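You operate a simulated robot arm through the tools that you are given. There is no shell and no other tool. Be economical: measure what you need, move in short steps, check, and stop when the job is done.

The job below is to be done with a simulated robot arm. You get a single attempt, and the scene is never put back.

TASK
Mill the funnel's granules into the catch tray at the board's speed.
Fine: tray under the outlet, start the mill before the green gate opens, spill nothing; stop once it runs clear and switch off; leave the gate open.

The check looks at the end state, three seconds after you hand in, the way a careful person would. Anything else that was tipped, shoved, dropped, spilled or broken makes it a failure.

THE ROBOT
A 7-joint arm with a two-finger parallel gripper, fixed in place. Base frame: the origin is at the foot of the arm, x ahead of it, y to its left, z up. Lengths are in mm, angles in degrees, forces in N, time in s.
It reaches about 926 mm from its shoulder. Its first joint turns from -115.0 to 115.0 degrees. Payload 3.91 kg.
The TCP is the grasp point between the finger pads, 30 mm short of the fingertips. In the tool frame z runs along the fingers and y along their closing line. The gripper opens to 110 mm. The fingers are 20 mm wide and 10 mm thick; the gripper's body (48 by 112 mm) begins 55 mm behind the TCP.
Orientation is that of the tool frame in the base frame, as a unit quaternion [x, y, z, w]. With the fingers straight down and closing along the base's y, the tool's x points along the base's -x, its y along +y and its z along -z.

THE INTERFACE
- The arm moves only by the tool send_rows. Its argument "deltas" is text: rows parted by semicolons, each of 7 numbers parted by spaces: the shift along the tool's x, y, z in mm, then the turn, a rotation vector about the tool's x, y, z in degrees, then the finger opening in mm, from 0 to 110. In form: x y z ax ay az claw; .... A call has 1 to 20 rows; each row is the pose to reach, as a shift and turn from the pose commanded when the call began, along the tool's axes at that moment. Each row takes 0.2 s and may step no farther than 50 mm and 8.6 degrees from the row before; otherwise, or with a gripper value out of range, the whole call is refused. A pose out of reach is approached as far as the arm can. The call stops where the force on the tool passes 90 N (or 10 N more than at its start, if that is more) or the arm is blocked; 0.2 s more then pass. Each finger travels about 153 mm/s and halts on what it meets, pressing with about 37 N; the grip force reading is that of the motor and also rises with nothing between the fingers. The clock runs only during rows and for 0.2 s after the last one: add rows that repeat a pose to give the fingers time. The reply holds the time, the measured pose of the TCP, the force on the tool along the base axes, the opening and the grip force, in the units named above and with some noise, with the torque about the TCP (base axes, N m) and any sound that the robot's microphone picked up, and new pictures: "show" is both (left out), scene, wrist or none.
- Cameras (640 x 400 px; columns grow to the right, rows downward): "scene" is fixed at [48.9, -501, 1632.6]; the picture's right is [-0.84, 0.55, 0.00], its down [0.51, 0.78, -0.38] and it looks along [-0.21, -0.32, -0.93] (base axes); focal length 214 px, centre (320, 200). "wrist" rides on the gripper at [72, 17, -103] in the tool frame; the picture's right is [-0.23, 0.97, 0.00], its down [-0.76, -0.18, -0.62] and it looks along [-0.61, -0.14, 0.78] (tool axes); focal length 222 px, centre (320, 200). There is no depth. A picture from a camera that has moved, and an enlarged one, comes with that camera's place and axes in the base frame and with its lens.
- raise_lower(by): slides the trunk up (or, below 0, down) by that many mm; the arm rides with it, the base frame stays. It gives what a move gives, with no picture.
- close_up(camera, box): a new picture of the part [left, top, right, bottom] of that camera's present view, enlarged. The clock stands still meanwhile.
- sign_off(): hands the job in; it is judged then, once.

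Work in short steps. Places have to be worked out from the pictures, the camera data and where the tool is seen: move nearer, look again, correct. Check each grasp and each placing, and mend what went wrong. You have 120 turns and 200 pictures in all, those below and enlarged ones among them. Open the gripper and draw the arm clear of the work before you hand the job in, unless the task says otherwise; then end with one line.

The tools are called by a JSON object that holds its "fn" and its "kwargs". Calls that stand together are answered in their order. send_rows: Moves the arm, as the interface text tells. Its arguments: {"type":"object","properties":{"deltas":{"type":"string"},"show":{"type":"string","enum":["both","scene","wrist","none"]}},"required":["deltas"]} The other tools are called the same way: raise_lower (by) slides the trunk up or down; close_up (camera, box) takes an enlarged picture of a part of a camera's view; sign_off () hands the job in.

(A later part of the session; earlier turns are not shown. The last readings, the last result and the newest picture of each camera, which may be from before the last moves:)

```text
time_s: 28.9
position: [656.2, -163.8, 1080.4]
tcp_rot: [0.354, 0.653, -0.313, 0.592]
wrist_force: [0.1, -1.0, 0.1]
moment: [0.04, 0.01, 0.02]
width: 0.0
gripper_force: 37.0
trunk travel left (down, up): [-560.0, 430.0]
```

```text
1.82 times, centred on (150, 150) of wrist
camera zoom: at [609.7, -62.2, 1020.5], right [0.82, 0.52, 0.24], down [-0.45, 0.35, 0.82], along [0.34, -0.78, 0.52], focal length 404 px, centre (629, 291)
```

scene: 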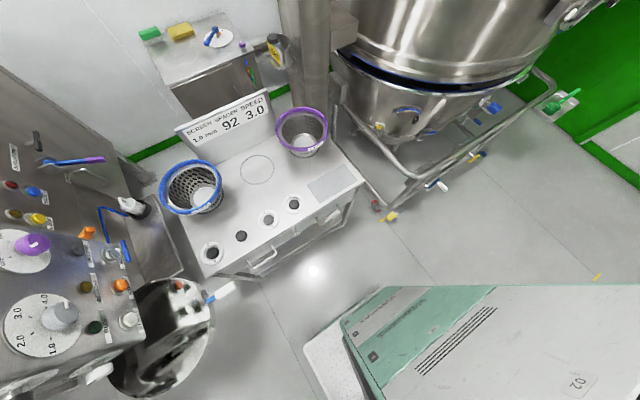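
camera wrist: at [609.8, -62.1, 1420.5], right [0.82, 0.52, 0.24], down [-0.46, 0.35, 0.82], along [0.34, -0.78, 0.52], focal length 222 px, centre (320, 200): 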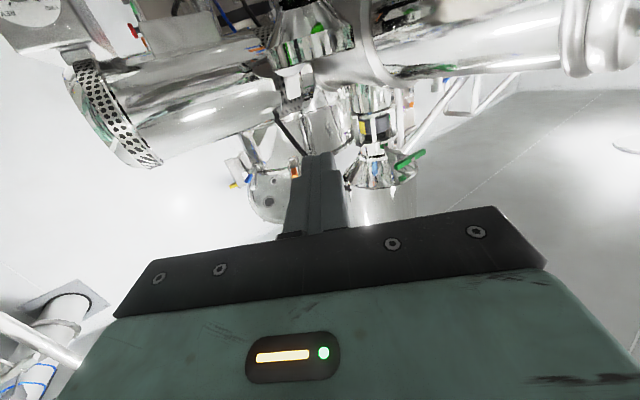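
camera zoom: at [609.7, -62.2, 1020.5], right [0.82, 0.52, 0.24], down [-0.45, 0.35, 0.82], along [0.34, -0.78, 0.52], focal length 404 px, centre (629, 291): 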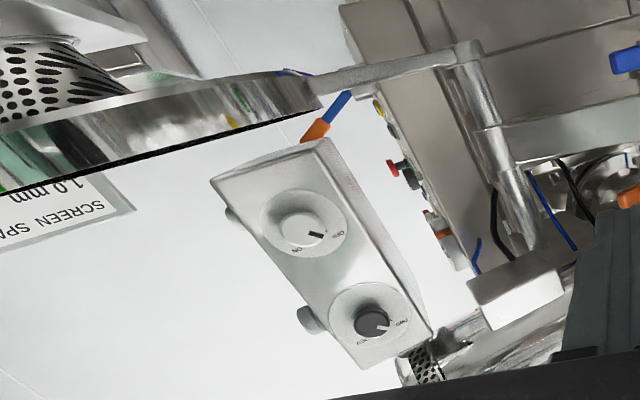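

I turn to point outward (azimuth ≈ -25°), lower below the outlet ring, and extend to find the reach limit there.

{"fn": "raise_lower", "kwargs": {"by": -110}}

{"fn": "send_rows", "kwargs": {"deltas": "-4 -4 42 -7.7 0 -0.8 0;-9 -8 84 -15.4 0 -1.6 0;-13 -12 126 -23 0 -2.4 0;-18 -16 168 -30.8 0 -3.2 0", "show": "wrist"}}

```text
time_s: 30.3
position: [656.8, -162.7, 971.3]
tcp_rot: [0.355, 0.652, -0.314, 0.591]
wrist_force: [0.4, -0.1, 0.2]
moment: [0.0, 0.02, 0.03]
width: 0.1
gripper_force: 37.3
trunk travel left (down, up): [-450.0, 540.0]
```

```text
time_s: 31.3
position: [693.6, -276.9, 1011.2]
tcp_rot: [0.169, 0.721, -0.146, 0.656]
wrist_force: [0.1, 0.2, 0.2]
moment: [0.01, 0.0, 0.0]
width: 0.0
gripper_force: 36.6
out of reach, approached as far as the arm can: row 2, 3, 4
trunk travel left (down, up): [-450.0, 540.0]
camera wrist: at [601.4, -213.2, 950.0], right [0.44, 0.86, 0.24], down [-0.57, 0.07, 0.82], along [0.69, -0.5, 0.52], focal length 222 px, centre (320, 200)
```

wrist: 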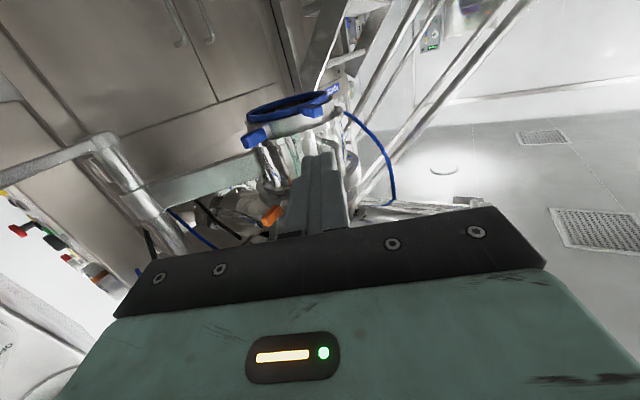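

The limit here is because the shoulder sits well above (I drifted upward). So I should lower the trunk and raise the hand relative to it. First hand up 240 and back a bit, then trunk down.

{"fn": "send_rows", "kwargs": {"deltas": "-30 0 -20 0 0 0 0;-70 0 -40 0 0 0 0;-115 0 -60 0 0 0 0;-160 0 -60 0 0 0 0;-205 0 -60 0 0 0 0;-250 0 -60 0 0 0 0", "show": "none"}}

{"fn": "raise_lower", "kwargs": {"by": -250}}

```text
time_s: 32.7
position: [658.8, -264.3, 1266.2]
tcp_rot: [0.166, 0.723, -0.145, 0.655]
wrist_force: [0.4, -0.9, 0.2]
moment: [0.01, -0.02, 0.0]
width: 0.1
gripper_force: 36.6
trunk travel left (down, up): [-450.0, 540.0]
```

```text
time_s: 35.3
position: [658.4, -265.8, 1016.6]
tcp_rot: [0.165, 0.722, -0.144, 0.656]
wrist_force: [-0.8, 0.1, 0.1]
moment: [-0.01, 0.02, 0.01]
width: 0.1
gripper_force: 36.6
trunk travel left (down, up): [-200.0, 790.0]
```

Now test extension at z≈965.

{"fn": "send_rows", "kwargs": {"deltas": "40 0 0 0 0 0 0;36 0 45 0 0 0 0;32 0 90 0 0 0 0;28 0 135 0 0 0 0;24 0 180 0 0 0 0;20 0 225 0 0 0 0;16 0 270 0 0 0 0", "show": "wrist"}}

```text
time_s: 36.9
position: [898.9, -380.4, 976.2]
tcp_rot: [0.167, 0.721, -0.145, 0.656]
wrist_force: [0.1, -0.6, 0.1]
moment: [0.01, 0.01, 0.01]
width: 0.0
gripper_force: 36.6
trunk travel left (down, up): [-200.0, 790.0]
camera wrist: at [807.1, -317.3, 913.7], right [0.44, 0.87, 0.23], down [-0.57, 0.07, 0.82], along [0.69, -0.49, 0.53], focal length 222 px, centre (320, 200)
```

wrist: 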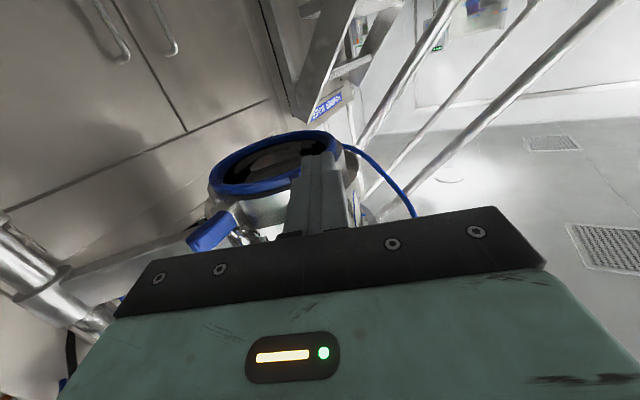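

Reach is fine now (976 mm out). I see the open outlet with the blue ring from below; enlarge to fix its centre.

{"fn": "close_up", "kwargs": {"camera": "wrist", "box": [160, 100, 400, 250]}}

```text
2.67 times, centred on (280, 175) of wrist
camera zoom: at [807.1, -317.3, 913.7], right [0.44, 0.87, 0.23], down [-0.57, 0.07, 0.82], along [0.69, -0.49, 0.53], focal length 592 px, centre (427, 267)
```

zoom: 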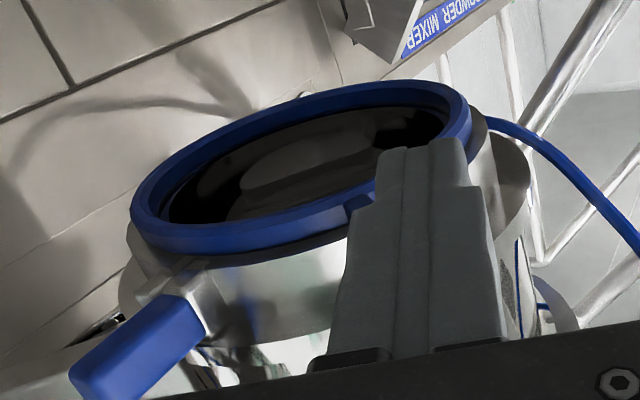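

Outlet centre is about (1035,-540), bottom z≈1020. I test how much further out I can get.

{"fn": "send_rows", "kwargs": {"deltas": "0 0 40 0 0 0 0;0 0 80 0 0 0 0;0 0 120 0 0 0 0", "show": "wrist"}}

```text
time_s: 37.7
position: [990.8, -421.3, 964.8]
tcp_rot: [0.166, 0.723, -0.145, 0.655]
wrist_force: [0.5, 0.7, -0.7]
moment: [-0.03, -0.03, -0.04]
width: 0.1
gripper_force: 36.9
out of reach, approached as far as the arm can: row 3
trunk travel left (down, up): [-200.0, 790.0]
camera wrist: at [899.0, -359.6, 902.6], right [0.44, 0.87, 0.23], down [-0.57, 0.07, 0.82], along [0.69, -0.49, 0.53], focal length 222 px, centre (320, 200)
```

wrist: 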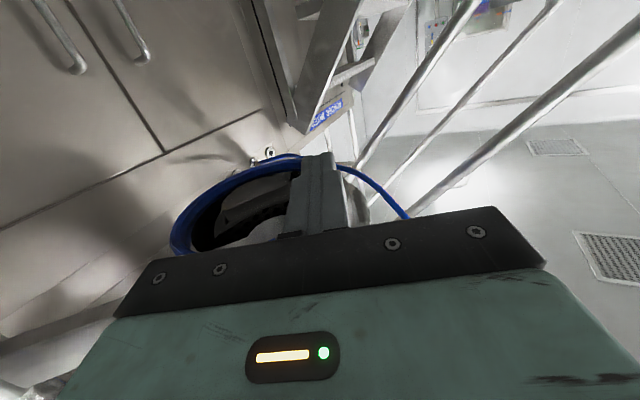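

I can reach 1077 mm, enough to push the tray home horizontally. Plan: straddle the tray handle with vertical fingers for the first part of the swing, then push the rim from behind. First I retract.

{"fn": "send_rows", "kwargs": {"deltas": "0 0 -48 0 0 0 0;0 0 -96 0 0 0 0;0 0 -144 0 0 0 0;0 0 -192 0 0 0 0;0 0 -240 0 0 0 0;0 0 -288 0 0 0 0;0 0 -336 0 0 0 0;-40 0 -336 0 8 0 0;-80 0 -336 0 16 0 0;-120 0 -336 0 24 0 0;-160 0 -336 0 32 0 0;-180 0 -345 0 40 0 40;-200 0 -350 0 48 0 70;-210 0 -360 0 56 0 70;-220 0 -370 0 64 0 70;-230 0 -380 0 72 0 70;-240 0 -390 0 80 0 70;-240 0 -400 0 84.5 0 70", "show": "none"}}

```text
time_s: 41.5
position: [585.2, -286.5, 953.8]
tcp_rot: [0.222, 0.975, 0.003, 0.002]
wrist_force: [0.0, -0.3, 0.6]
moment: [0.02, -0.04, 0.02]
width: 69.9
gripper_force: 0.0
out of reach, approached as far as the arm can: row 7, 11, 12, 13, 14, 15, 16, 17, 18
trunk travel left (down, up): [-200.0, 790.0]
```

Vertical now. I raise the trunk so the hand clears the tray and can work from above.

{"fn": "raise_lower", "kwargs": {"by": 300}}

{"fn": "close_up", "kwargs": {"camera": "wrist", "box": [0, 0, 640, 400]}}

```text
time_s: 44.5
position: [586.5, -284.6, 1252.3]
tcp_rot: [0.22, 0.976, 0.004, 0.001]
wrist_force: [-0.4, 0.8, -0.2]
moment: [0.01, -0.01, 0.03]
width: 70.1
gripper_force: 0.0
trunk travel left (down, up): [-500.0, 490.0]
```

```text
1.00 times, centred on (320, 200) of wrist (not enlarged: the box is as wide or as high as the picture)
camera zoom: at [528.4, -240.6, 1356.7], right [0.62, 0.78, 0.01], down [0.61, -0.49, 0.62], along [0.49, -0.38, -0.78], focal length 222 px, centre (320, 200)
```

zoom: 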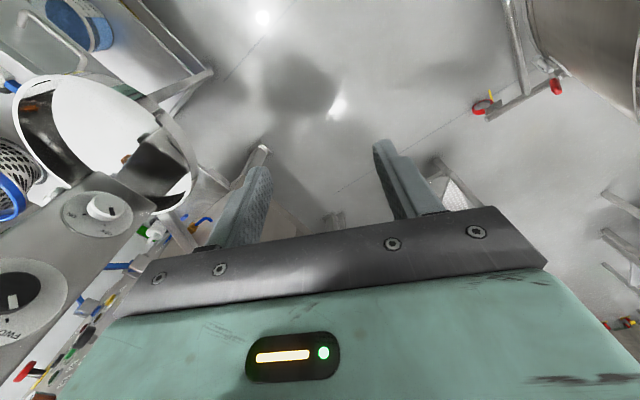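

Moving over to above the tray handle (est. (272,-634)), yawing to close across it.

{"fn": "send_rows", "kwargs": {"deltas": "13 -45 5 0 0 -3.3 70;27 -90 10 0 0 -6.7 70;40 -135 15 0 0 -10 70;54 -180 20 0 0 -13.4 70;67 -225 25 0 0 -16.7 70;80 -270 30 0 0 -20 70;94 -315 35 0 0 -23.4 70;107 -360 40 0 0 -26.8 70;121 -405 45 0 0 -30 70;134 -450 50 0 0 -33.5 70", "show": "both"}}

```text
time_s: 46.7
position: [275.1, -633.6, 1200.0]
tcp_rot: [-0.072, 0.997, 0.002, 0.001]
wrist_force: [1.5, -0.4, -0.9]
moment: [0.01, 0.14, 0.02]
width: 70.1
gripper_force: 0.0
trunk travel left (down, up): [-500.0, 490.0]
camera wrist: at [200.9, -627.8, 1303.6], right [0.09, 1.0, 0.01], down [0.78, -0.07, 0.62], along [0.62, -0.05, -0.78], focal length 222 px, centre (320, 200)
```

scene: 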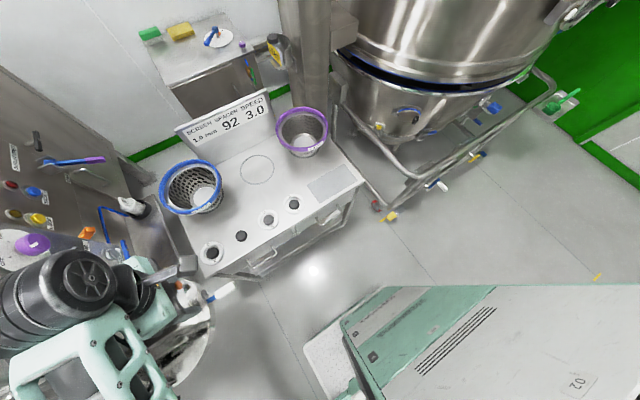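
wrist: 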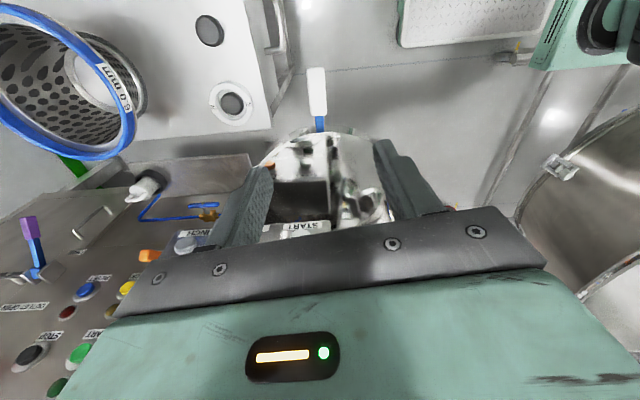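

Handle centre confirmed at (268,-636), aligned with the hand. I descend, straddling it, then narrow the fingers.

{"fn": "send_rows", "kwargs": {"deltas": "-1 0 40 0 0 0 70;-3 0 80 0 0 0 70;-5 0 120 0 0 0 70;-6 -2 155 0 0 0 70;-6 -2 180 0 0 0 70;-6 -2 190 0 0 0 70;-6 -2 190 0 0 0 40;-6 -2 190 0 0 0 40", "show": "both"}}

{"fn": "close_up", "kwargs": {"camera": "wrist", "box": [200, 40, 440, 240]}}

```text
time_s: 48.5
position: [279.4, -633.1, 1010.3]
tcp_rot: [-0.07, 0.998, 0.004, 0.002]
wrist_force: [-0.7, -0.4, 0.4]
moment: [0.0, -0.06, 0.0]
width: 40.2
gripper_force: 0.0
trunk travel left (down, up): [-500.0, 490.0]
camera wrist: at [204.9, -627.9, 1112.9], right [0.09, 1.0, 0.01], down [0.78, -0.07, 0.62], along [0.62, -0.05, -0.78], focal length 222 px, centre (320, 200)
```

scene: 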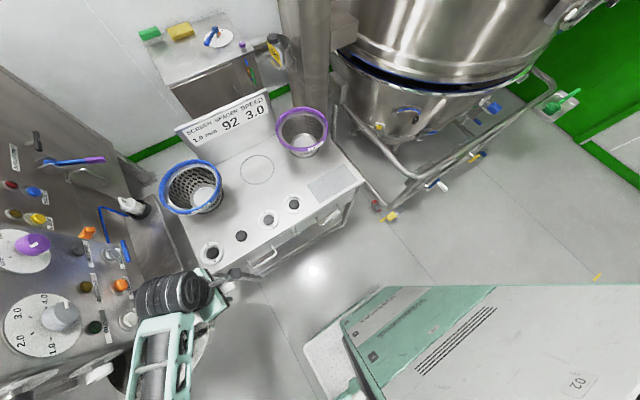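
wrist: 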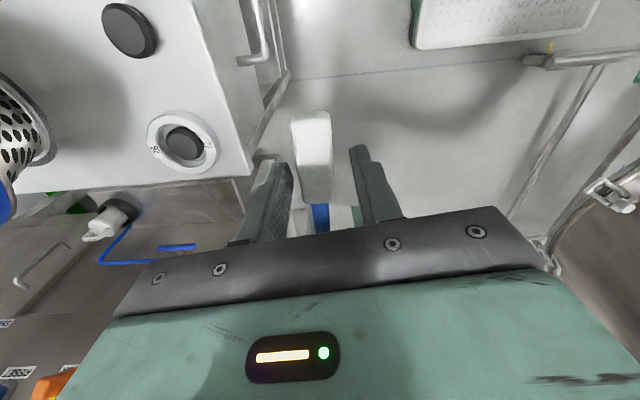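

```text
2.00 times, centred on (320, 140) of wrist
camera zoom: at [204.9, -627.9, 1112.9], right [0.09, 1.0, 0.01], down [0.78, -0.07, 0.62], along [0.62, -0.05, -0.78], focal length 444 px, centre (320, 320)
```

zoom: 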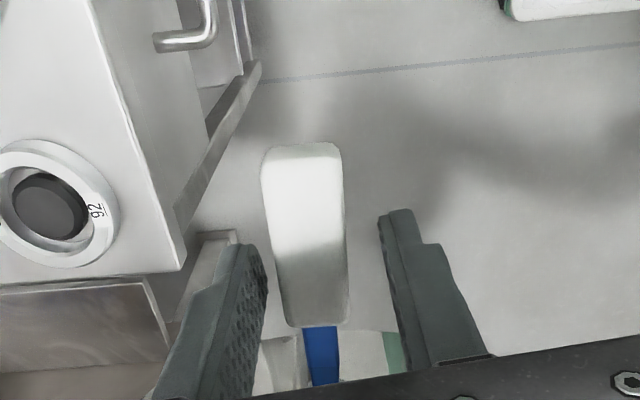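

The handle (top z≈996) sits between the fingers. I go 10 mm lower and start the swing gently about the pivot (794,-854).

{"fn": "send_rows", "kwargs": {"deltas": "0 0 12 0 0 0 40;-10 16 12 0 0 2 40;-21 33 12 0 0 4 40;-33 48 12 0 0 6 40;-45 64 12 0 0 8 40;-58 79 12 0 0 10 40;-71 93 12 0 0 12 40", "show": "both"}}

```text
time_s: 50.1
position: [336.7, -531.9, 999.2]
tcp_rot: [0.035, 0.999, 0.004, 0.001]
wrist_force: [-0.1, 0.3, 0.9]
moment: [0.0, 0.0, 0.01]
width: 39.9
gripper_force: 0.0
trunk travel left (down, up): [-500.0, 490.0]
camera wrist: at [265.0, -510.6, 1101.6], right [0.3, 0.96, 0.01], down [0.75, -0.24, 0.62], along [0.6, -0.18, -0.78], focal length 222 px, centre (320, 200)
```

scene: 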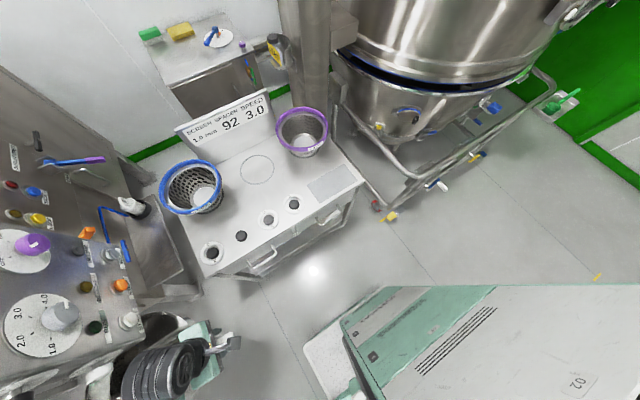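
wrist: 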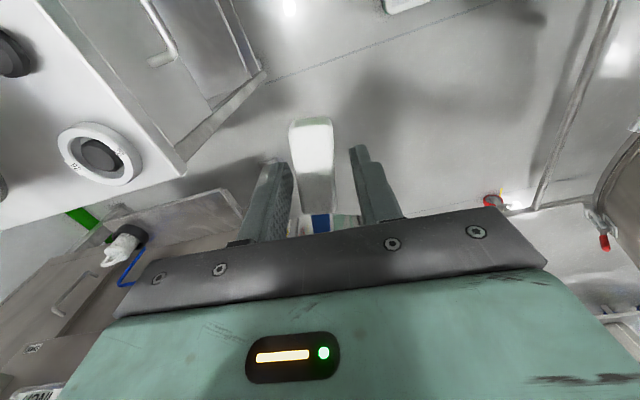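

The tray follows the fingers. Continue the same arc by 28°.

{"fn": "send_rows", "kwargs": {"deltas": "-10 16 0 0 0 2 40;-21 33 0 0 0 4 40;-33 48 0 0 0 6 40;-45 64 0 0 0 8 40;-58 79 0 0 0 10 40;-71 93 0 0 0 12 40;-85 107 0 0 0 14 40;-99 121 0 0 0 16 40;-113 134 0 0 0 18 40;-128 146 0 0 0 20 40;-144 158 0 0 0 22 40;-160 170 0 0 0 24 40;-176 180 0 0 0 26 40;-193 191 0 0 0 28 40", "show": "both"}}

```text
time_s: 53.1
position: [542.6, -353.5, 1000.9]
tcp_rot: [0.276, 0.961, 0.005, -0.001]
wrist_force: [-0.8, -0.1, 0.2]
moment: [0.03, 0.01, 0.01]
width: 40.4
gripper_force: 0.1
trunk travel left (down, up): [-500.0, 490.0]
camera wrist: at [489.8, -302.5, 1104.6], right [0.71, 0.7, 0.01], down [0.55, -0.56, 0.62], along [0.44, -0.44, -0.78], focal length 222 px, centre (320, 200)
```

scene: 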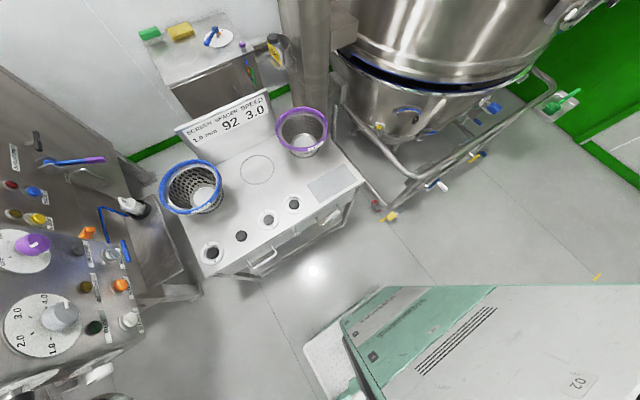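
wrist: 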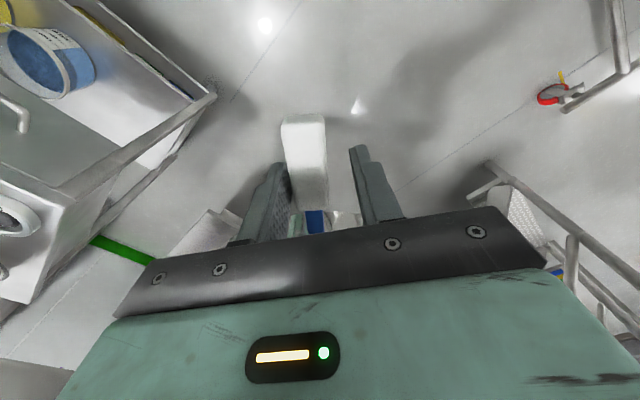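

Pivot estimate holds well. Another 16°.

{"fn": "send_rows", "kwargs": {"deltas": "-10 16 0 0 0 2 40;-21 33 0 0 0 4 40;-33 48 0 0 0 6 40;-45 64 0 0 0 8 40;-58 79 0 0 0 10 40;-71 93 0 0 0 12 40;-85 107 0 0 0 14 40;-99 121 0 0 0 16 40", "show": "wrist"}}

```text
time_s: 54.9
position: [689.8, -304.7, 1000.4]
tcp_rot: [0.408, 0.913, 0.003, -0.001]
wrist_force: [0.2, 0.5, -0.6]
moment: [0.0, 0.0, 0.0]
width: 40.1
gripper_force: 0.2
trunk travel left (down, up): [-500.0, 490.0]
camera wrist: at [654.3, -240.6, 1105.5], right [0.88, 0.48, 0.01], down [0.37, -0.69, 0.62], along [0.3, -0.54, -0.79], focal length 222 px, centre (320, 200)
```

wrist: 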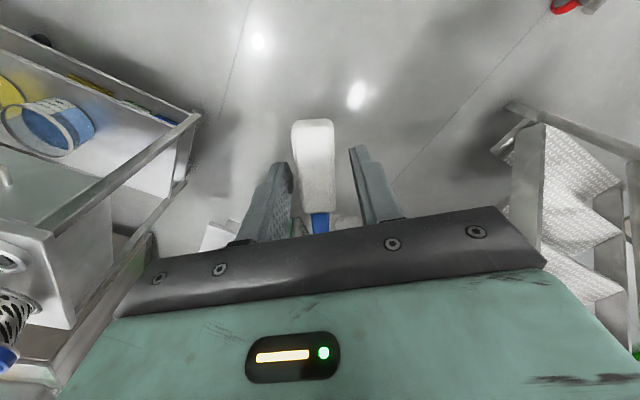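

Still in reach; 10° more.

{"fn": "send_rows", "kwargs": {"deltas": "-10 16 0 0 0 2 40;-21 33 0 0 0 4 40;-33 48 0 0 0 6 40;-45 64 0 0 0 8 40;-58 79 0 0 0 10 40", "show": "wrist"}}

```text
time_s: 56.1
position: [739.0, -304.1, 985.9]
tcp_rot: [0.483, 0.875, 0.004, 0.001]
wrist_force: [0.1, -0.1, 0.0]
moment: [0.03, -0.01, -0.01]
width: 40.1
gripper_force: 0.0
out of reach, approached as far as the arm can: row 4, 5
trunk travel left (down, up): [-500.0, 490.0]
camera wrist: at [713.7, -235.0, 1089.4], right [0.94, 0.33, 0.01], down [0.25, -0.74, 0.62], along [0.21, -0.58, -0.78], focal length 222 px, centre (320, 200)
```

wrist: 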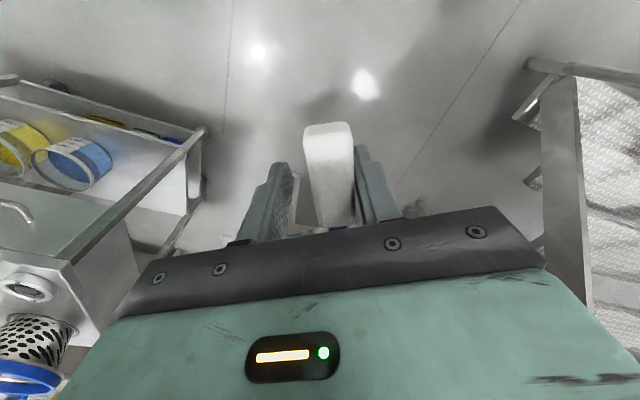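

At the vertical reach limit (tray ~61° swung). I lift off, then reorient to horizontal to push the rim from behind.

{"fn": "raise_lower", "kwargs": {"by": 150}}

{"fn": "send_rows", "kwargs": {"deltas": "-1 -24 0 0 0 -7.5 40;-2 -48 0 0 0 -15 20;-3 -72 0 0 0 -22.6 0;-4 -96 0 0 0 -30 0;-5 -120 0 0 0 -37.7 0;-6 -144 0 0 0 -45.2 0;-7 -169 0 0 0 -52.8 0", "show": "wrist"}}

```text
time_s: 57.9
position: [739.2, -304.0, 1135.5]
tcp_rot: [0.483, 0.876, 0.004, 0.0]
wrist_force: [0.3, 0.0, 0.7]
moment: [0.03, 0.01, 0.01]
width: 40.1
gripper_force: 0.1
trunk travel left (down, up): [-650.0, 340.0]
```

```text
time_s: 59.5
position: [599.7, -400.5, 1133.8]
tcp_rot: [0.043, 0.999, 0.003, 0.002]
wrist_force: [-0.5, -0.8, 0.2]
moment: [-0.04, 0.02, 0.01]
width: 0.1
gripper_force: 36.7
trunk travel left (down, up): [-650.0, 340.0]
camera wrist: at [528.2, -378.6, 1237.5], right [0.31, 0.95, 0.01], down [0.74, -0.24, 0.62], along [0.6, -0.19, -0.78], focal length 222 px, centre (320, 200)
```

wrist: 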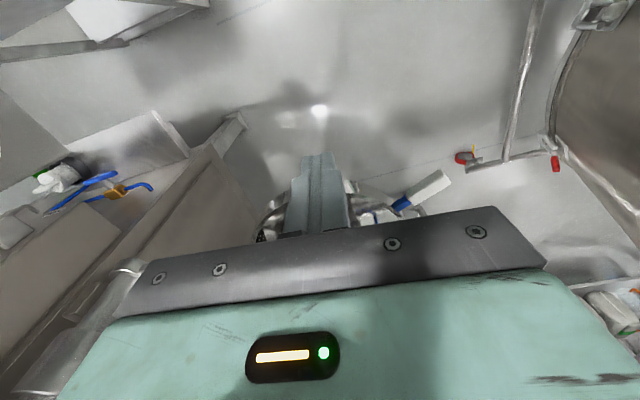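

Pitch to horizontal while rising 300 and backing 60, so I can then lower the trunk for reach.

{"fn": "send_rows", "kwargs": {"deltas": "6 0 -27 0 -8 0 0;12 0 -54 0 -16 0 0;18 0 -81 0 -24 0 0;24 0 -108 0 -32 0 0;30 0 -135 0 -40 0 0;36 0 -162 0 -48 0 0;42 0 -189 0 -56 0 0;48 0 -216 0 -64 0 0;54 0 -243 0 -72 0 0;60 0 -270 0 -80 0 0;60 0 -300 0 -88 0 0", "show": "wrist"}}

{"fn": "raise_lower", "kwargs": {"by": -300}}

```text
time_s: 61.9
position: [538.2, -398.4, 1434.6]
tcp_rot: [0.034, 0.716, -0.028, 0.697]
wrist_force: [0.1, 1.0, 0.2]
moment: [-0.02, 0.02, -0.04]
width: 0.1
gripper_force: 36.9
trunk travel left (down, up): [-650.0, 340.0]
camera wrist: at [434.9, -371.4, 1365.3], right [0.09, 0.97, 0.23], down [-0.62, -0.13, 0.78], along [0.78, -0.21, 0.58], focal length 222 px, centre (320, 200)
```

wrist: 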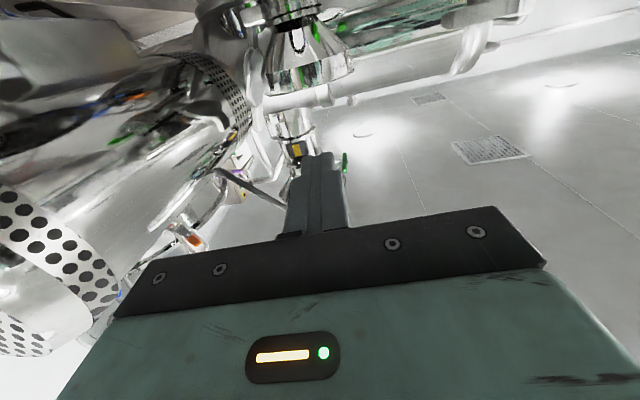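

```text
time_s: 64.9
position: [537.6, -397.6, 1135.1]
tcp_rot: [0.032, 0.716, -0.027, 0.696]
wrist_force: [0.1, 0.3, 0.3]
moment: [-0.04, 0.0, -0.02]
width: 0.0
gripper_force: 36.8
trunk travel left (down, up): [-350.0, 640.0]
```

{"fn": "raise_lower", "kwargs": {"by": -152}}

{"fn": "close_up", "kwargs": {"camera": "wrist", "box": [0, 0, 640, 400]}}

```text
time_s: 66.6
position: [538.3, -397.6, 981.1]
tcp_rot: [0.033, 0.717, -0.028, 0.696]
wrist_force: [-0.6, 0.0, 0.9]
moment: [0.01, 0.0, 0.0]
width: 0.0
gripper_force: 37.3
trunk travel left (down, up): [-198.0, 792.0]
```

```text
1.00 times, centred on (320, 200) of wrist (not enlarged: the box is as wide or as high as the picture)
camera zoom: at [434.8, -371.4, 913.1], right [0.09, 0.97, 0.23], down [-0.61, -0.13, 0.78], along [0.78, -0.21, 0.58], focal length 222 px, centre (320, 200)
```

zoom: 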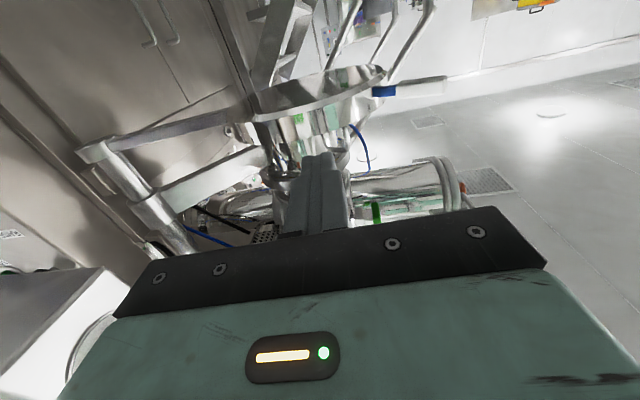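

The tray is ahead at (320,90) of the wrist view. Enlarge to check finger height against the wall.

{"fn": "close_up", "kwargs": {"camera": "wrist", "box": [220, 30, 460, 180]}}

```text
2.67 times, centred on (340, 105) of wrist
camera zoom: at [434.8, -371.4, 913.1], right [0.09, 0.97, 0.23], down [-0.61, -0.13, 0.78], along [0.78, -0.21, 0.58], focal length 592 px, centre (267, 453)
```

zoom: 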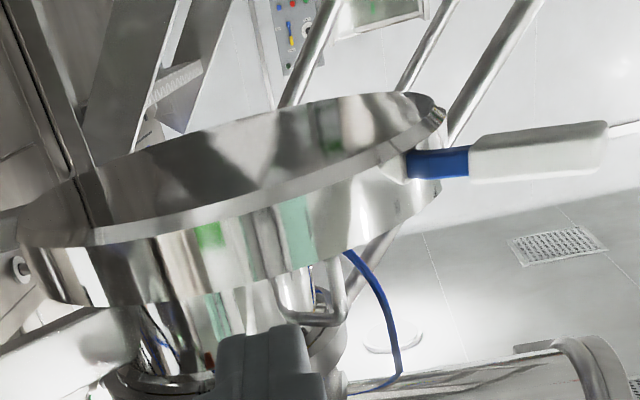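

Tray wall spans z≈980–1012. I raise to ~993 and advance, pushing the rim slowly along the arc, first to ~75°.

{"fn": "send_rows", "kwargs": {"deltas": "-13 2 42 0 0 0 0;-15 2 86 0 0 0 0;-16 2 115 0 0 0 0;-16 2 135 0 0 0 0;-17 7 158 2.5 0 0 0;-17 12 177 5 0 0 0;-18 16 197 7.5 0 0 0;-18.5 20.6 216.6 10 0 0 0", "show": "wrist"}}

{"fn": "close_up", "kwargs": {"camera": "wrist", "box": [160, 30, 480, 230]}}

```text
time_s: 68.4
position: [757.1, -395.7, 994.6]
tcp_rot: [0.095, 0.712, -0.091, 0.69]
wrist_force: [0.8, -0.3, 0.0]
moment: [0.02, -0.04, 0.02]
width: 0.2
gripper_force: 36.8
trunk travel left (down, up): [-198.0, 792.0]
camera wrist: at [659.1, -352.6, 925.4], right [0.26, 0.94, 0.23], down [-0.62, -0.02, 0.78], along [0.74, -0.35, 0.58], focal length 222 px, centre (320, 200)
```

wrist: 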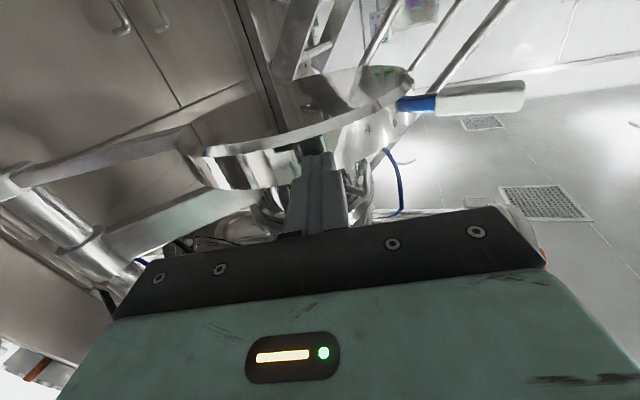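

```text
2.00 times, centred on (320, 130) of wrist
camera zoom: at [659.1, -352.6, 925.4], right [0.26, 0.94, 0.23], down [-0.62, -0.02, 0.78], along [0.74, -0.35, 0.58], focal length 444 px, centre (320, 340)
```

zoom: 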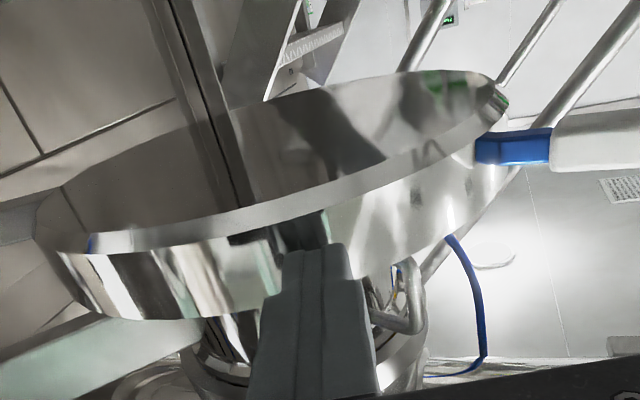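

Continue pushing to ~61°, slowly.

{"fn": "send_rows", "kwargs": {"deltas": "0 6 19 2.5 0 0 0;-1 12 37.6 5 0 0 0;-1.5 16 57 7.5 0 0 0;-2 20 77 10 0 0 0;-2.5 22 89 11.5 0 0 0;-3 23.7 101 13 0 0 0;-3 24.5 109 14 0 0 0", "show": "wrist"}}

{"fn": "close_up", "kwargs": {"camera": "wrist", "box": [160, 30, 480, 230]}}

```text
time_s: 70.0
position: [868.4, -399.9, 994.5]
tcp_rot: [0.177, 0.696, -0.176, 0.673]
wrist_force: [0.1, 0.5, -0.2]
moment: [0.02, 0.01, 0.06]
width: 0.1
gripper_force: 36.9
trunk travel left (down, up): [-198.0, 792.0]
camera wrist: at [784.5, -335.0, 924.3], right [0.48, 0.85, 0.22], down [-0.61, 0.14, 0.78], along [0.63, -0.51, 0.58], focal length 222 px, centre (320, 200)
```

wrist: 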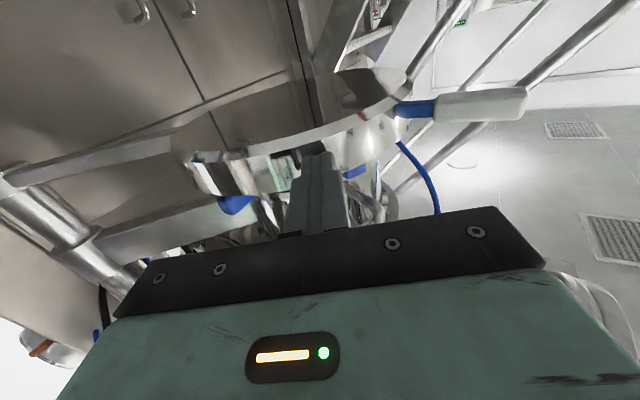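

```text
2.00 times, centred on (320, 130) of wrist
camera zoom: at [784.5, -335.0, 924.3], right [0.48, 0.85, 0.22], down [-0.61, 0.14, 0.78], along [0.63, -0.51, 0.58], focal length 444 px, centre (320, 340)
```

zoom: 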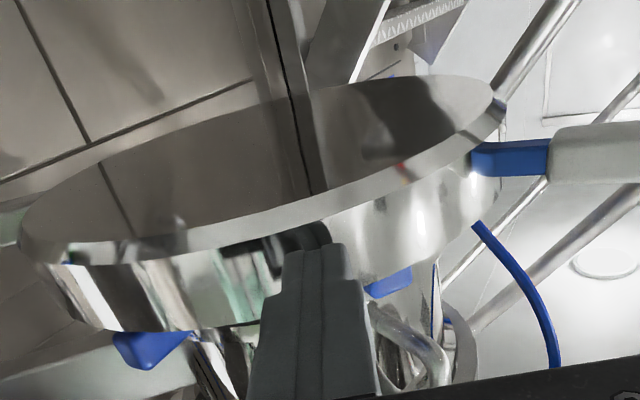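

Tray follows. Ring and tray tangents suggest ~55 mm more. Advance to ~55° slowly, watching the force.

{"fn": "send_rows", "kwargs": {"deltas": "0 4 11 1.5 0 0 0;-0.5 7 23 3 0 0 0;-1 9.5 31 4 0 0 0;-1 11.6 38 5 0 0 0;-1 13.5 46 6 0 0 0", "show": "wrist"}}

{"fn": "close_up", "kwargs": {"camera": "wrist", "box": [160, 30, 480, 230]}}

```text
time_s: 71.2
position: [913.9, -411.6, 992.9]
tcp_rot: [0.213, 0.685, -0.213, 0.663]
wrist_force: [-0.3, -0.3, -0.1]
moment: [0.05, 0.02, -0.01]
width: 0.0
gripper_force: 36.9
trunk travel left (down, up): [-198.0, 792.0]
camera wrist: at [837.4, -337.7, 923.8], right [0.57, 0.8, 0.22], down [-0.59, 0.21, 0.78], along [0.58, -0.57, 0.58], focal length 222 px, centre (320, 200)
```

wrist: 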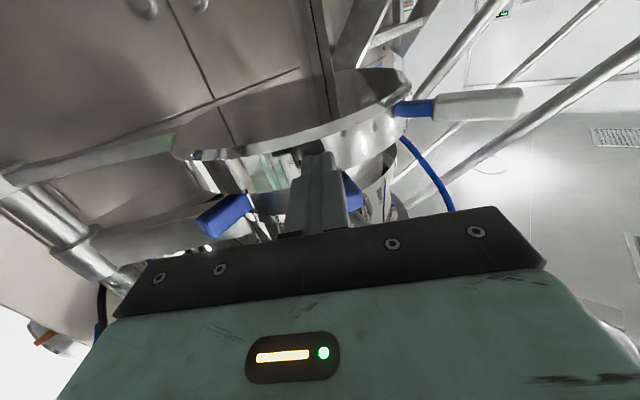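

```text
2.00 times, centred on (320, 130) of wrist
camera zoom: at [837.4, -337.7, 923.8], right [0.57, 0.8, 0.22], down [-0.59, 0.21, 0.78], along [0.58, -0.57, 0.58], focal length 444 px, centre (320, 340)
```

zoom: 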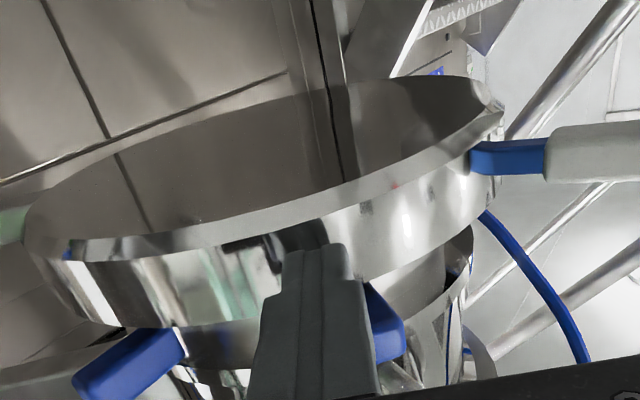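

No contact force so far. Check the panel's IN LINE lamp and the picture from the scene camera.

{"fn": "close_up", "kwargs": {"camera": "scene", "box": [0, 200, 200, 400]}}

```text
2.00 times, centred on (100, 300) of scene
camera zoom: at [48.9, -501.0, 1632.6], right [-0.84, 0.55, 0.0], down [0.51, 0.78, -0.38], along [-0.21, -0.32, -0.93], focal length 429 px, centre (760, 0)
```

zoom: 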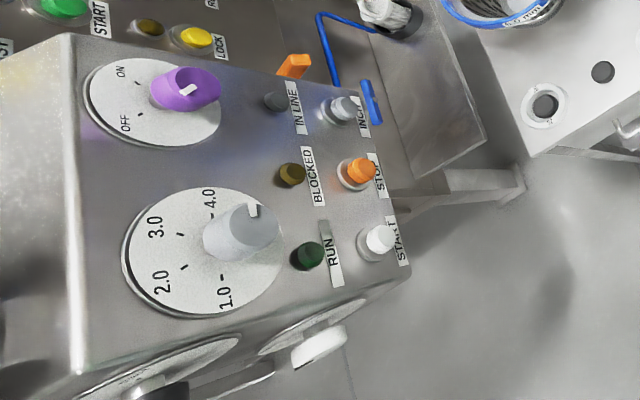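

Lamp off (power is off, so may be uninformative). I retract and go up to view the tray/outlet from above.

{"fn": "send_rows", "kwargs": {"deltas": "0 0 -30 0 0 0 0;0 0 -78 0 0 0 0;0 0 -126 0 0 0 0;0 0 -174 0 0 0 0;0 0 -222 0 0 0 0;0 0 -270 0 0 0 0;0 0 -318 0 0 0 0", "show": "none"}}

{"fn": "raise_lower", "kwargs": {"by": 380}}

{"fn": "send_rows", "kwargs": {"deltas": "0 0 0 0 8 0 0;0 0 0 0 16 0 0;0 0 0 0 24 0 0;0 0 0 0 32 0 0;0 0 0 0 40 0 0", "show": "wrist"}}

```text
time_s: 73.0
position: [647.3, -258.5, 1001.0]
tcp_rot: [0.236, 0.683, -0.217, 0.656]
wrist_force: [0.6, 0.5, -0.4]
moment: [-0.03, 0.01, 0.0]
width: 0.1
gripper_force: 36.5
trunk travel left (down, up): [-198.0, 792.0]
stopped in row 7: the arm was blocked; the commanded pose is now the measured one
```

```text
time_s: 76.7
position: [648.8, -254.0, 1381.4]
tcp_rot: [0.233, 0.683, -0.22, 0.656]
wrist_force: [0.1, 0.1, 0.4]
moment: [0.0, 0.01, -0.01]
width: 0.0
gripper_force: 37.2
trunk travel left (down, up): [-578.0, 412.0]
```

```text
time_s: 77.9
position: [649.2, -253.8, 1380.9]
tcp_rot: [0.295, 0.866, -0.127, 0.384]
wrist_force: [0.2, 0.4, -0.4]
moment: [-0.03, -0.01, 0.02]
width: 0.0
gripper_force: 37.6
trunk travel left (down, up): [-578.0, 412.0]
camera wrist: at [558.9, -165.3, 1398.0], right [0.71, 0.68, 0.17], down [-0.07, -0.18, 0.98], along [0.7, -0.71, -0.08], focal length 222 px, centre (320, 200)
```

wrist: 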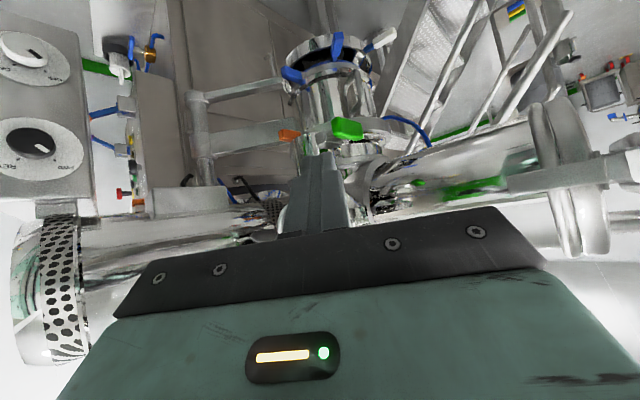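

{"fn": "close_up", "kwargs": {"camera": "wrist", "box": [250, 10, 430, 160]}}

```text
2.67 times, centred on (340, 85) of wrist
camera zoom: at [558.9, -165.3, 1398.0], right [0.71, 0.68, 0.17], down [-0.07, -0.18, 0.98], along [0.7, -0.71, -0.08], focal length 592 px, centre (267, 507)
```

zoom: 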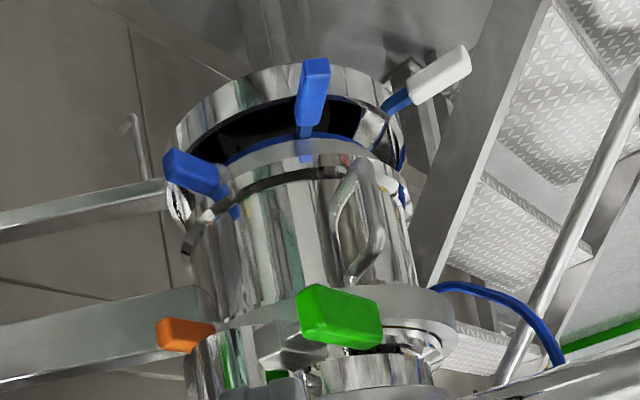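

Fit from this view: tray centre ≈(1022,-520), outlet ≈(1045,-530): a bit more push (~16 mm) needed, to be verified by the IN LINE lamp with power on. I go to the panel now.

{"fn": "send_rows", "kwargs": {"deltas": "10 -42 -12 -2.5 0 -2.3 0;20 -85 -23 -5 0 -4.5 0;31 -127 -35 -7.5 0 -6.8 0;41 -169 -47 -10 0 -9 0;51 -212 -58 -12.5 0 -11.3 0;62 -254 -70 -15 0 -13.6 0;72 -296 -81 -17.4 0 -15.8 0;82 -339 -93 -20 0 -18.1 0;92 -381 -105 -22.4 0 -20.4 20;103 -424 -116 -25 0 -22.6 40;113 -466 -128 -27.4 0 -24.9 60", "show": "none"}}

```text
time_s: 80.5
position: [319.4, -514.4, 1369.6]
tcp_rot: [-0.027, 0.942, 0.009, 0.334]
wrist_force: [0.0, 0.3, 0.7]
moment: [-0.04, 0.0, -0.02]
width: 59.9
gripper_force: 0.0
out of reach, approached as far as the arm can: row 11
trunk travel left (down, up): [-578.0, 412.0]
stopped in row 11: the arm was blocked; the commanded pose is now the measured one
```

Close-in limit; move toward -y and level the hand for the power knob.

{"fn": "send_rows", "kwargs": {"deltas": "4 -33 -3 0 -7 0 60;8 -66 -6 0 -14 0 60;12 -99 -10 0 -21 0 60;16 -132 -13 0 -28 0 60;20 -165 -16 0 -35 0 60;24 -199 -20 0 -43 0 60;24 -199 -20 0 -51 0 60", "show": "both"}}

```text
time_s: 82.1
position: [298.0, -716.2, 1371.8]
tcp_rot: [-0.021, 0.706, 0.02, 0.707]
wrist_force: [-0.4, -0.3, 0.2]
moment: [-0.01, 0.04, -0.05]
width: 59.9
gripper_force: 0.2
out of reach, approached as far as the arm can: row 6
trunk travel left (down, up): [-578.0, 412.0]
camera wrist: at [194.2, -705.6, 1298.1], right [-0.06, 0.97, 0.23], down [-0.61, -0.21, 0.76], along [0.79, -0.09, 0.61], focal length 222 px, centre (320, 200)
```

scene: 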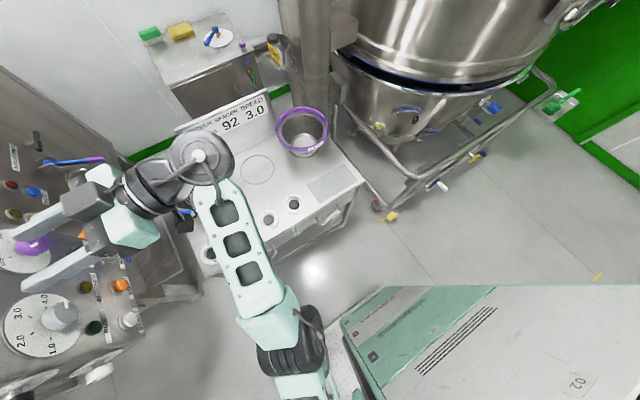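
wrist: 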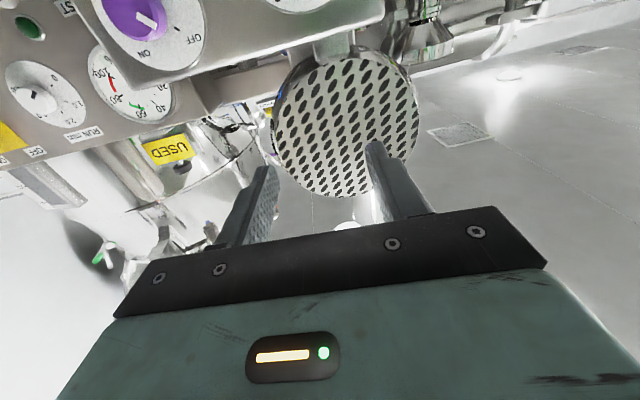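

{"fn": "close_up", "kwargs": {"camera": "wrist", "box": [60, 0, 260, 100]}}

```text
3.20 times, centred on (160, 50) of wrist
camera zoom: at [194.2, -705.6, 1298.1], right [-0.06, 0.97, 0.23], down [-0.61, -0.21, 0.76], along [0.79, -0.09, 0.61], focal length 711 px, centre (832, 680)
```

zoom: 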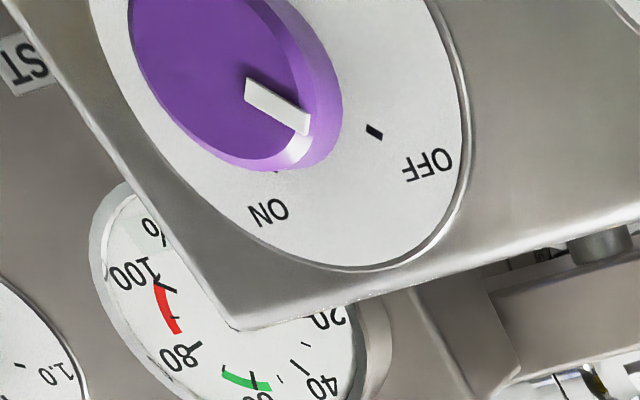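

Power knob confirmed at (418,-825,1260), pointing at OFF. I move in front of it with a -45° roll.

{"fn": "send_rows", "kwargs": {"deltas": "19 -19 4 0.5 0 -7.5 80;37 -37 8 1 0 -15 80;56 -56 12 1.5 0 -22.5 80;75 -75 18 2 0 -30 80;93 -93 25 2.5 0 -37.5 80;112 -112 35 3.3 0 -45 80", "show": "both"}}

```text
time_s: 83.5
position: [341.3, -793.9, 1251.7]
tcp_rot: [-0.271, 0.645, -0.273, 0.66]
wrist_force: [0.3, 0.2, 1.4]
moment: [0.02, 0.07, -0.01]
width: 80.0
gripper_force: 0.1
out of reach, approached as far as the arm can: row 2, 3, 4, 5, 6
trunk travel left (down, up): [-578.0, 412.0]
camera wrist: at [239.4, -834.0, 1186.7], right [0.01, 0.85, -0.53], down [-0.64, 0.41, 0.65], along [0.77, 0.34, 0.55], focal length 222 px, centre (320, 200)
```

scene: 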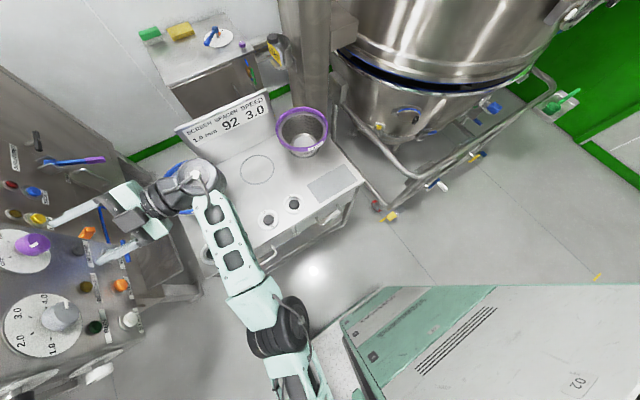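
wrist: 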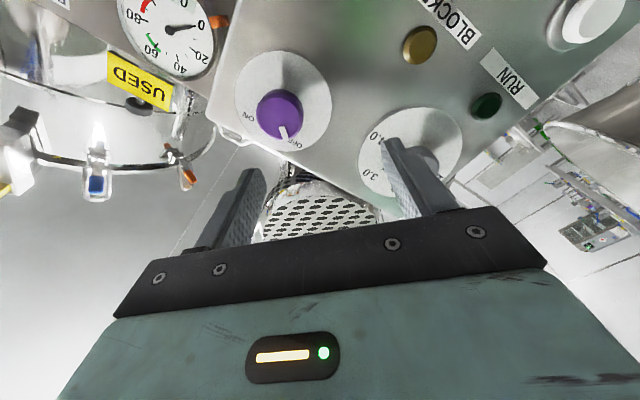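

Limited by reach with the wrist straight behind. I angle the hand ~-10° in azimuth to bring the wrist closer, and retry.

{"fn": "send_rows", "kwargs": {"deltas": "8 -14 5 3.5 3.5 0 80;16.6 -27.4 10 7 7.1 0 80", "show": "wrist"}}

```text
time_s: 84.1
position: [353.0, -826.0, 1258.9]
tcp_rot: [-0.212, 0.667, -0.326, 0.635]
wrist_force: [0.3, 0.8, -0.3]
moment: [0.01, 0.0, -0.03]
width: 79.8
gripper_force: 0.1
trunk travel left (down, up): [-578.0, 412.0]
camera wrist: at [244.7, -848.3, 1194.7], right [0.15, 0.84, -0.53], down [-0.56, 0.51, 0.65], along [0.82, 0.2, 0.55], focal length 222 px, centre (320, 200)
```

wrist: 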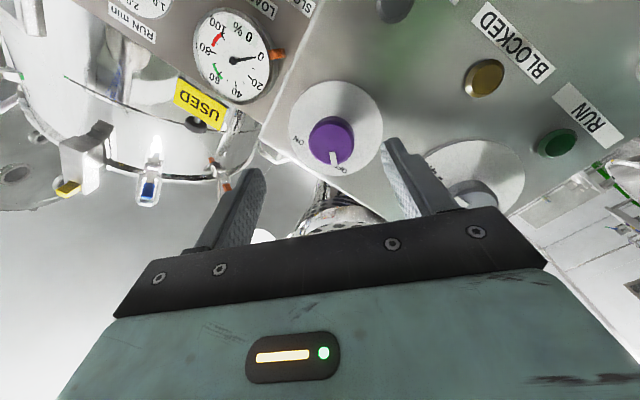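

Knob at (418,-829,1257); I advance onto it and close.

{"fn": "send_rows", "kwargs": {"deltas": "-2 3 25 0 0 0 80;-3.5 6.5 45 0 0 0 80;-3.7 6.8 54 0 0 0 80;-3.7 6.8 54 0 0 0 30;-3.7 6.8 54 0 0 0 30", "show": "wrist"}}

```text
time_s: 85.3
position: [407.1, -828.8, 1257.9]
tcp_rot: [-0.213, 0.668, -0.326, 0.635]
wrist_force: [-3.7, 19.4, -18.1]
moment: [0.0, 0.41, 0.69]
width: 42.9
gripper_force: 12.6
out of reach, approached as far as the arm can: row 2, 3, 4, 5
trunk travel left (down, up): [-578.0, 412.0]
camera wrist: at [299.7, -851.2, 1193.0], right [0.15, 0.84, -0.53], down [-0.56, 0.51, 0.65], along [0.82, 0.2, 0.54], focal length 222 px, centre (320, 200)
```

wrist: 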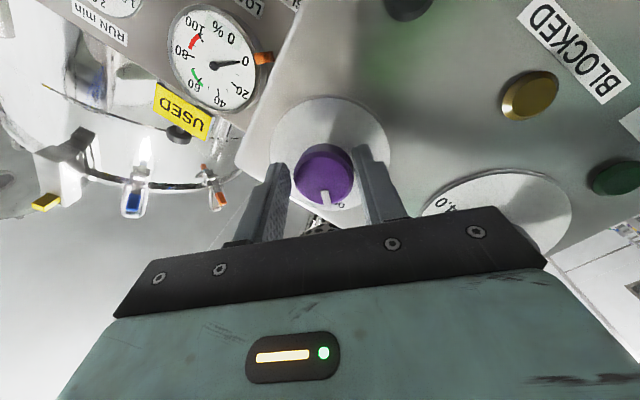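

Contact is off-centre (reaction along +tool y). I shift 5 mm that way with fingers closing.

{"fn": "send_rows", "kwargs": {"deltas": "0 3 0 0 0 0 20;0 5 0 0 0 0 20;0 5 0 0 0 0 20", "show": "none"}}

```text
time_s: 86.1
position: [408.1, -828.7, 1257.0]
tcp_rot: [-0.214, 0.668, -0.325, 0.635]
wrist_force: [-6.1, 31.8, -28.9]
moment: [0.04, 1.06, 0.67]
width: 40.9
gripper_force: 20.7
out of reach, approached as far as the arm can: row 2, 3
trunk travel left (down, up): [-578.0, 412.0]
```

The arm cannot shift that way by joints; I open, lower the trunk 5 mm instead, and regrip.

{"fn": "send_rows", "kwargs": {"deltas": "0 0 0 0 0 0 60;0 0 0 0 0 0 60", "show": "none"}}

{"fn": "raise_lower", "kwargs": {"by": -6}}

{"fn": "send_rows", "kwargs": {"deltas": "0 0 0 0 0 0 20;0 0 0 0 0 0 20;0 0 0 0 0 0 20", "show": "wrist"}}

```text
time_s: 86.7
position: [405.9, -831.6, 1259.4]
tcp_rot: [-0.212, 0.667, -0.328, 0.635]
wrist_force: [0.9, -0.1, -0.7]
moment: [0.0, 0.0, 0.02]
width: 59.7
gripper_force: 0.1
trunk travel left (down, up): [-578.0, 412.0]
```

```text
time_s: 87.3
position: [406.1, -829.9, 1253.8]
tcp_rot: [-0.213, 0.667, -0.327, 0.635]
wrist_force: [-0.3, -0.1, -0.3]
moment: [0.0, 0.01, 0.0]
width: 59.8
gripper_force: 0.1
trunk travel left (down, up): [-572.0, 418.0]
```

```text
time_s: 88.1
position: [405.1, -831.5, 1252.7]
tcp_rot: [-0.211, 0.667, -0.328, 0.635]
wrist_force: [3.7, -12.0, 9.5]
moment: [0.07, 0.07, -0.22]
width: 39.0
gripper_force: 44.8
trunk travel left (down, up): [-572.0, 418.0]
camera wrist: at [299.5, -852.7, 1187.5], right [0.15, 0.84, -0.53], down [-0.56, 0.51, 0.65], along [0.81, 0.19, 0.55], focal length 222 px, centre (320, 200)
```

wrist: 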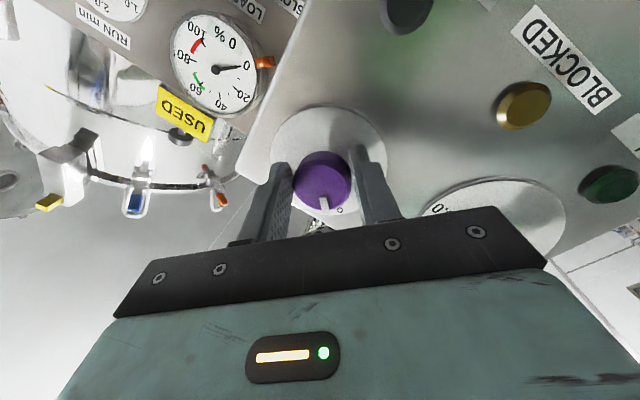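

Firm grip on the knob (39 mm). I turn clockwise about the panel axis.

{"fn": "send_rows", "kwargs": {"deltas": "0 0 0 -0.8 1 7.9 20;0 0 0 -1.6 2.1 15.8 20;0 0 0 -2.4 3.1 23.6 20;0 0 0 -3.3 4.2 31.5 20;0 0 0 -4.1 5.2 39.4 20", "show": "wrist"}}

```text
time_s: 89.3
position: [403.2, -825.2, 1240.4]
tcp_rot: [0.025, 0.741, -0.076, 0.667]
wrist_force: [-6.7, -26.8, -21.4]
moment: [0.61, -0.05, -0.78]
width: 32.9
gripper_force: 13.0
out of reach, approached as far as the arm can: row 3, 4, 5
trunk travel left (down, up): [-572.0, 418.0]
camera wrist: at [295.1, -799.1, 1177.7], right [0.16, 0.98, 0.15], down [-0.55, -0.03, 0.83], along [0.82, -0.22, 0.54], focal length 222 px, centre (320, 200)
```

wrist: 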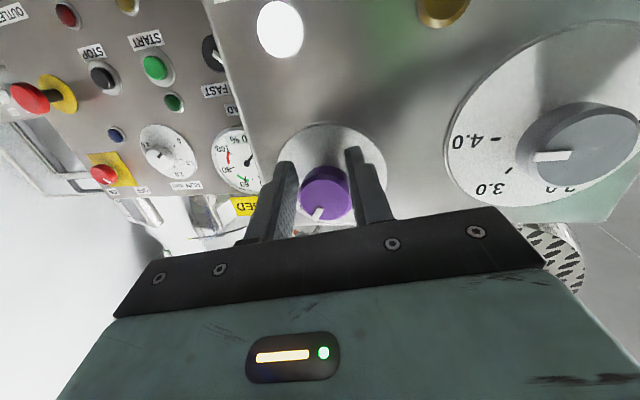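

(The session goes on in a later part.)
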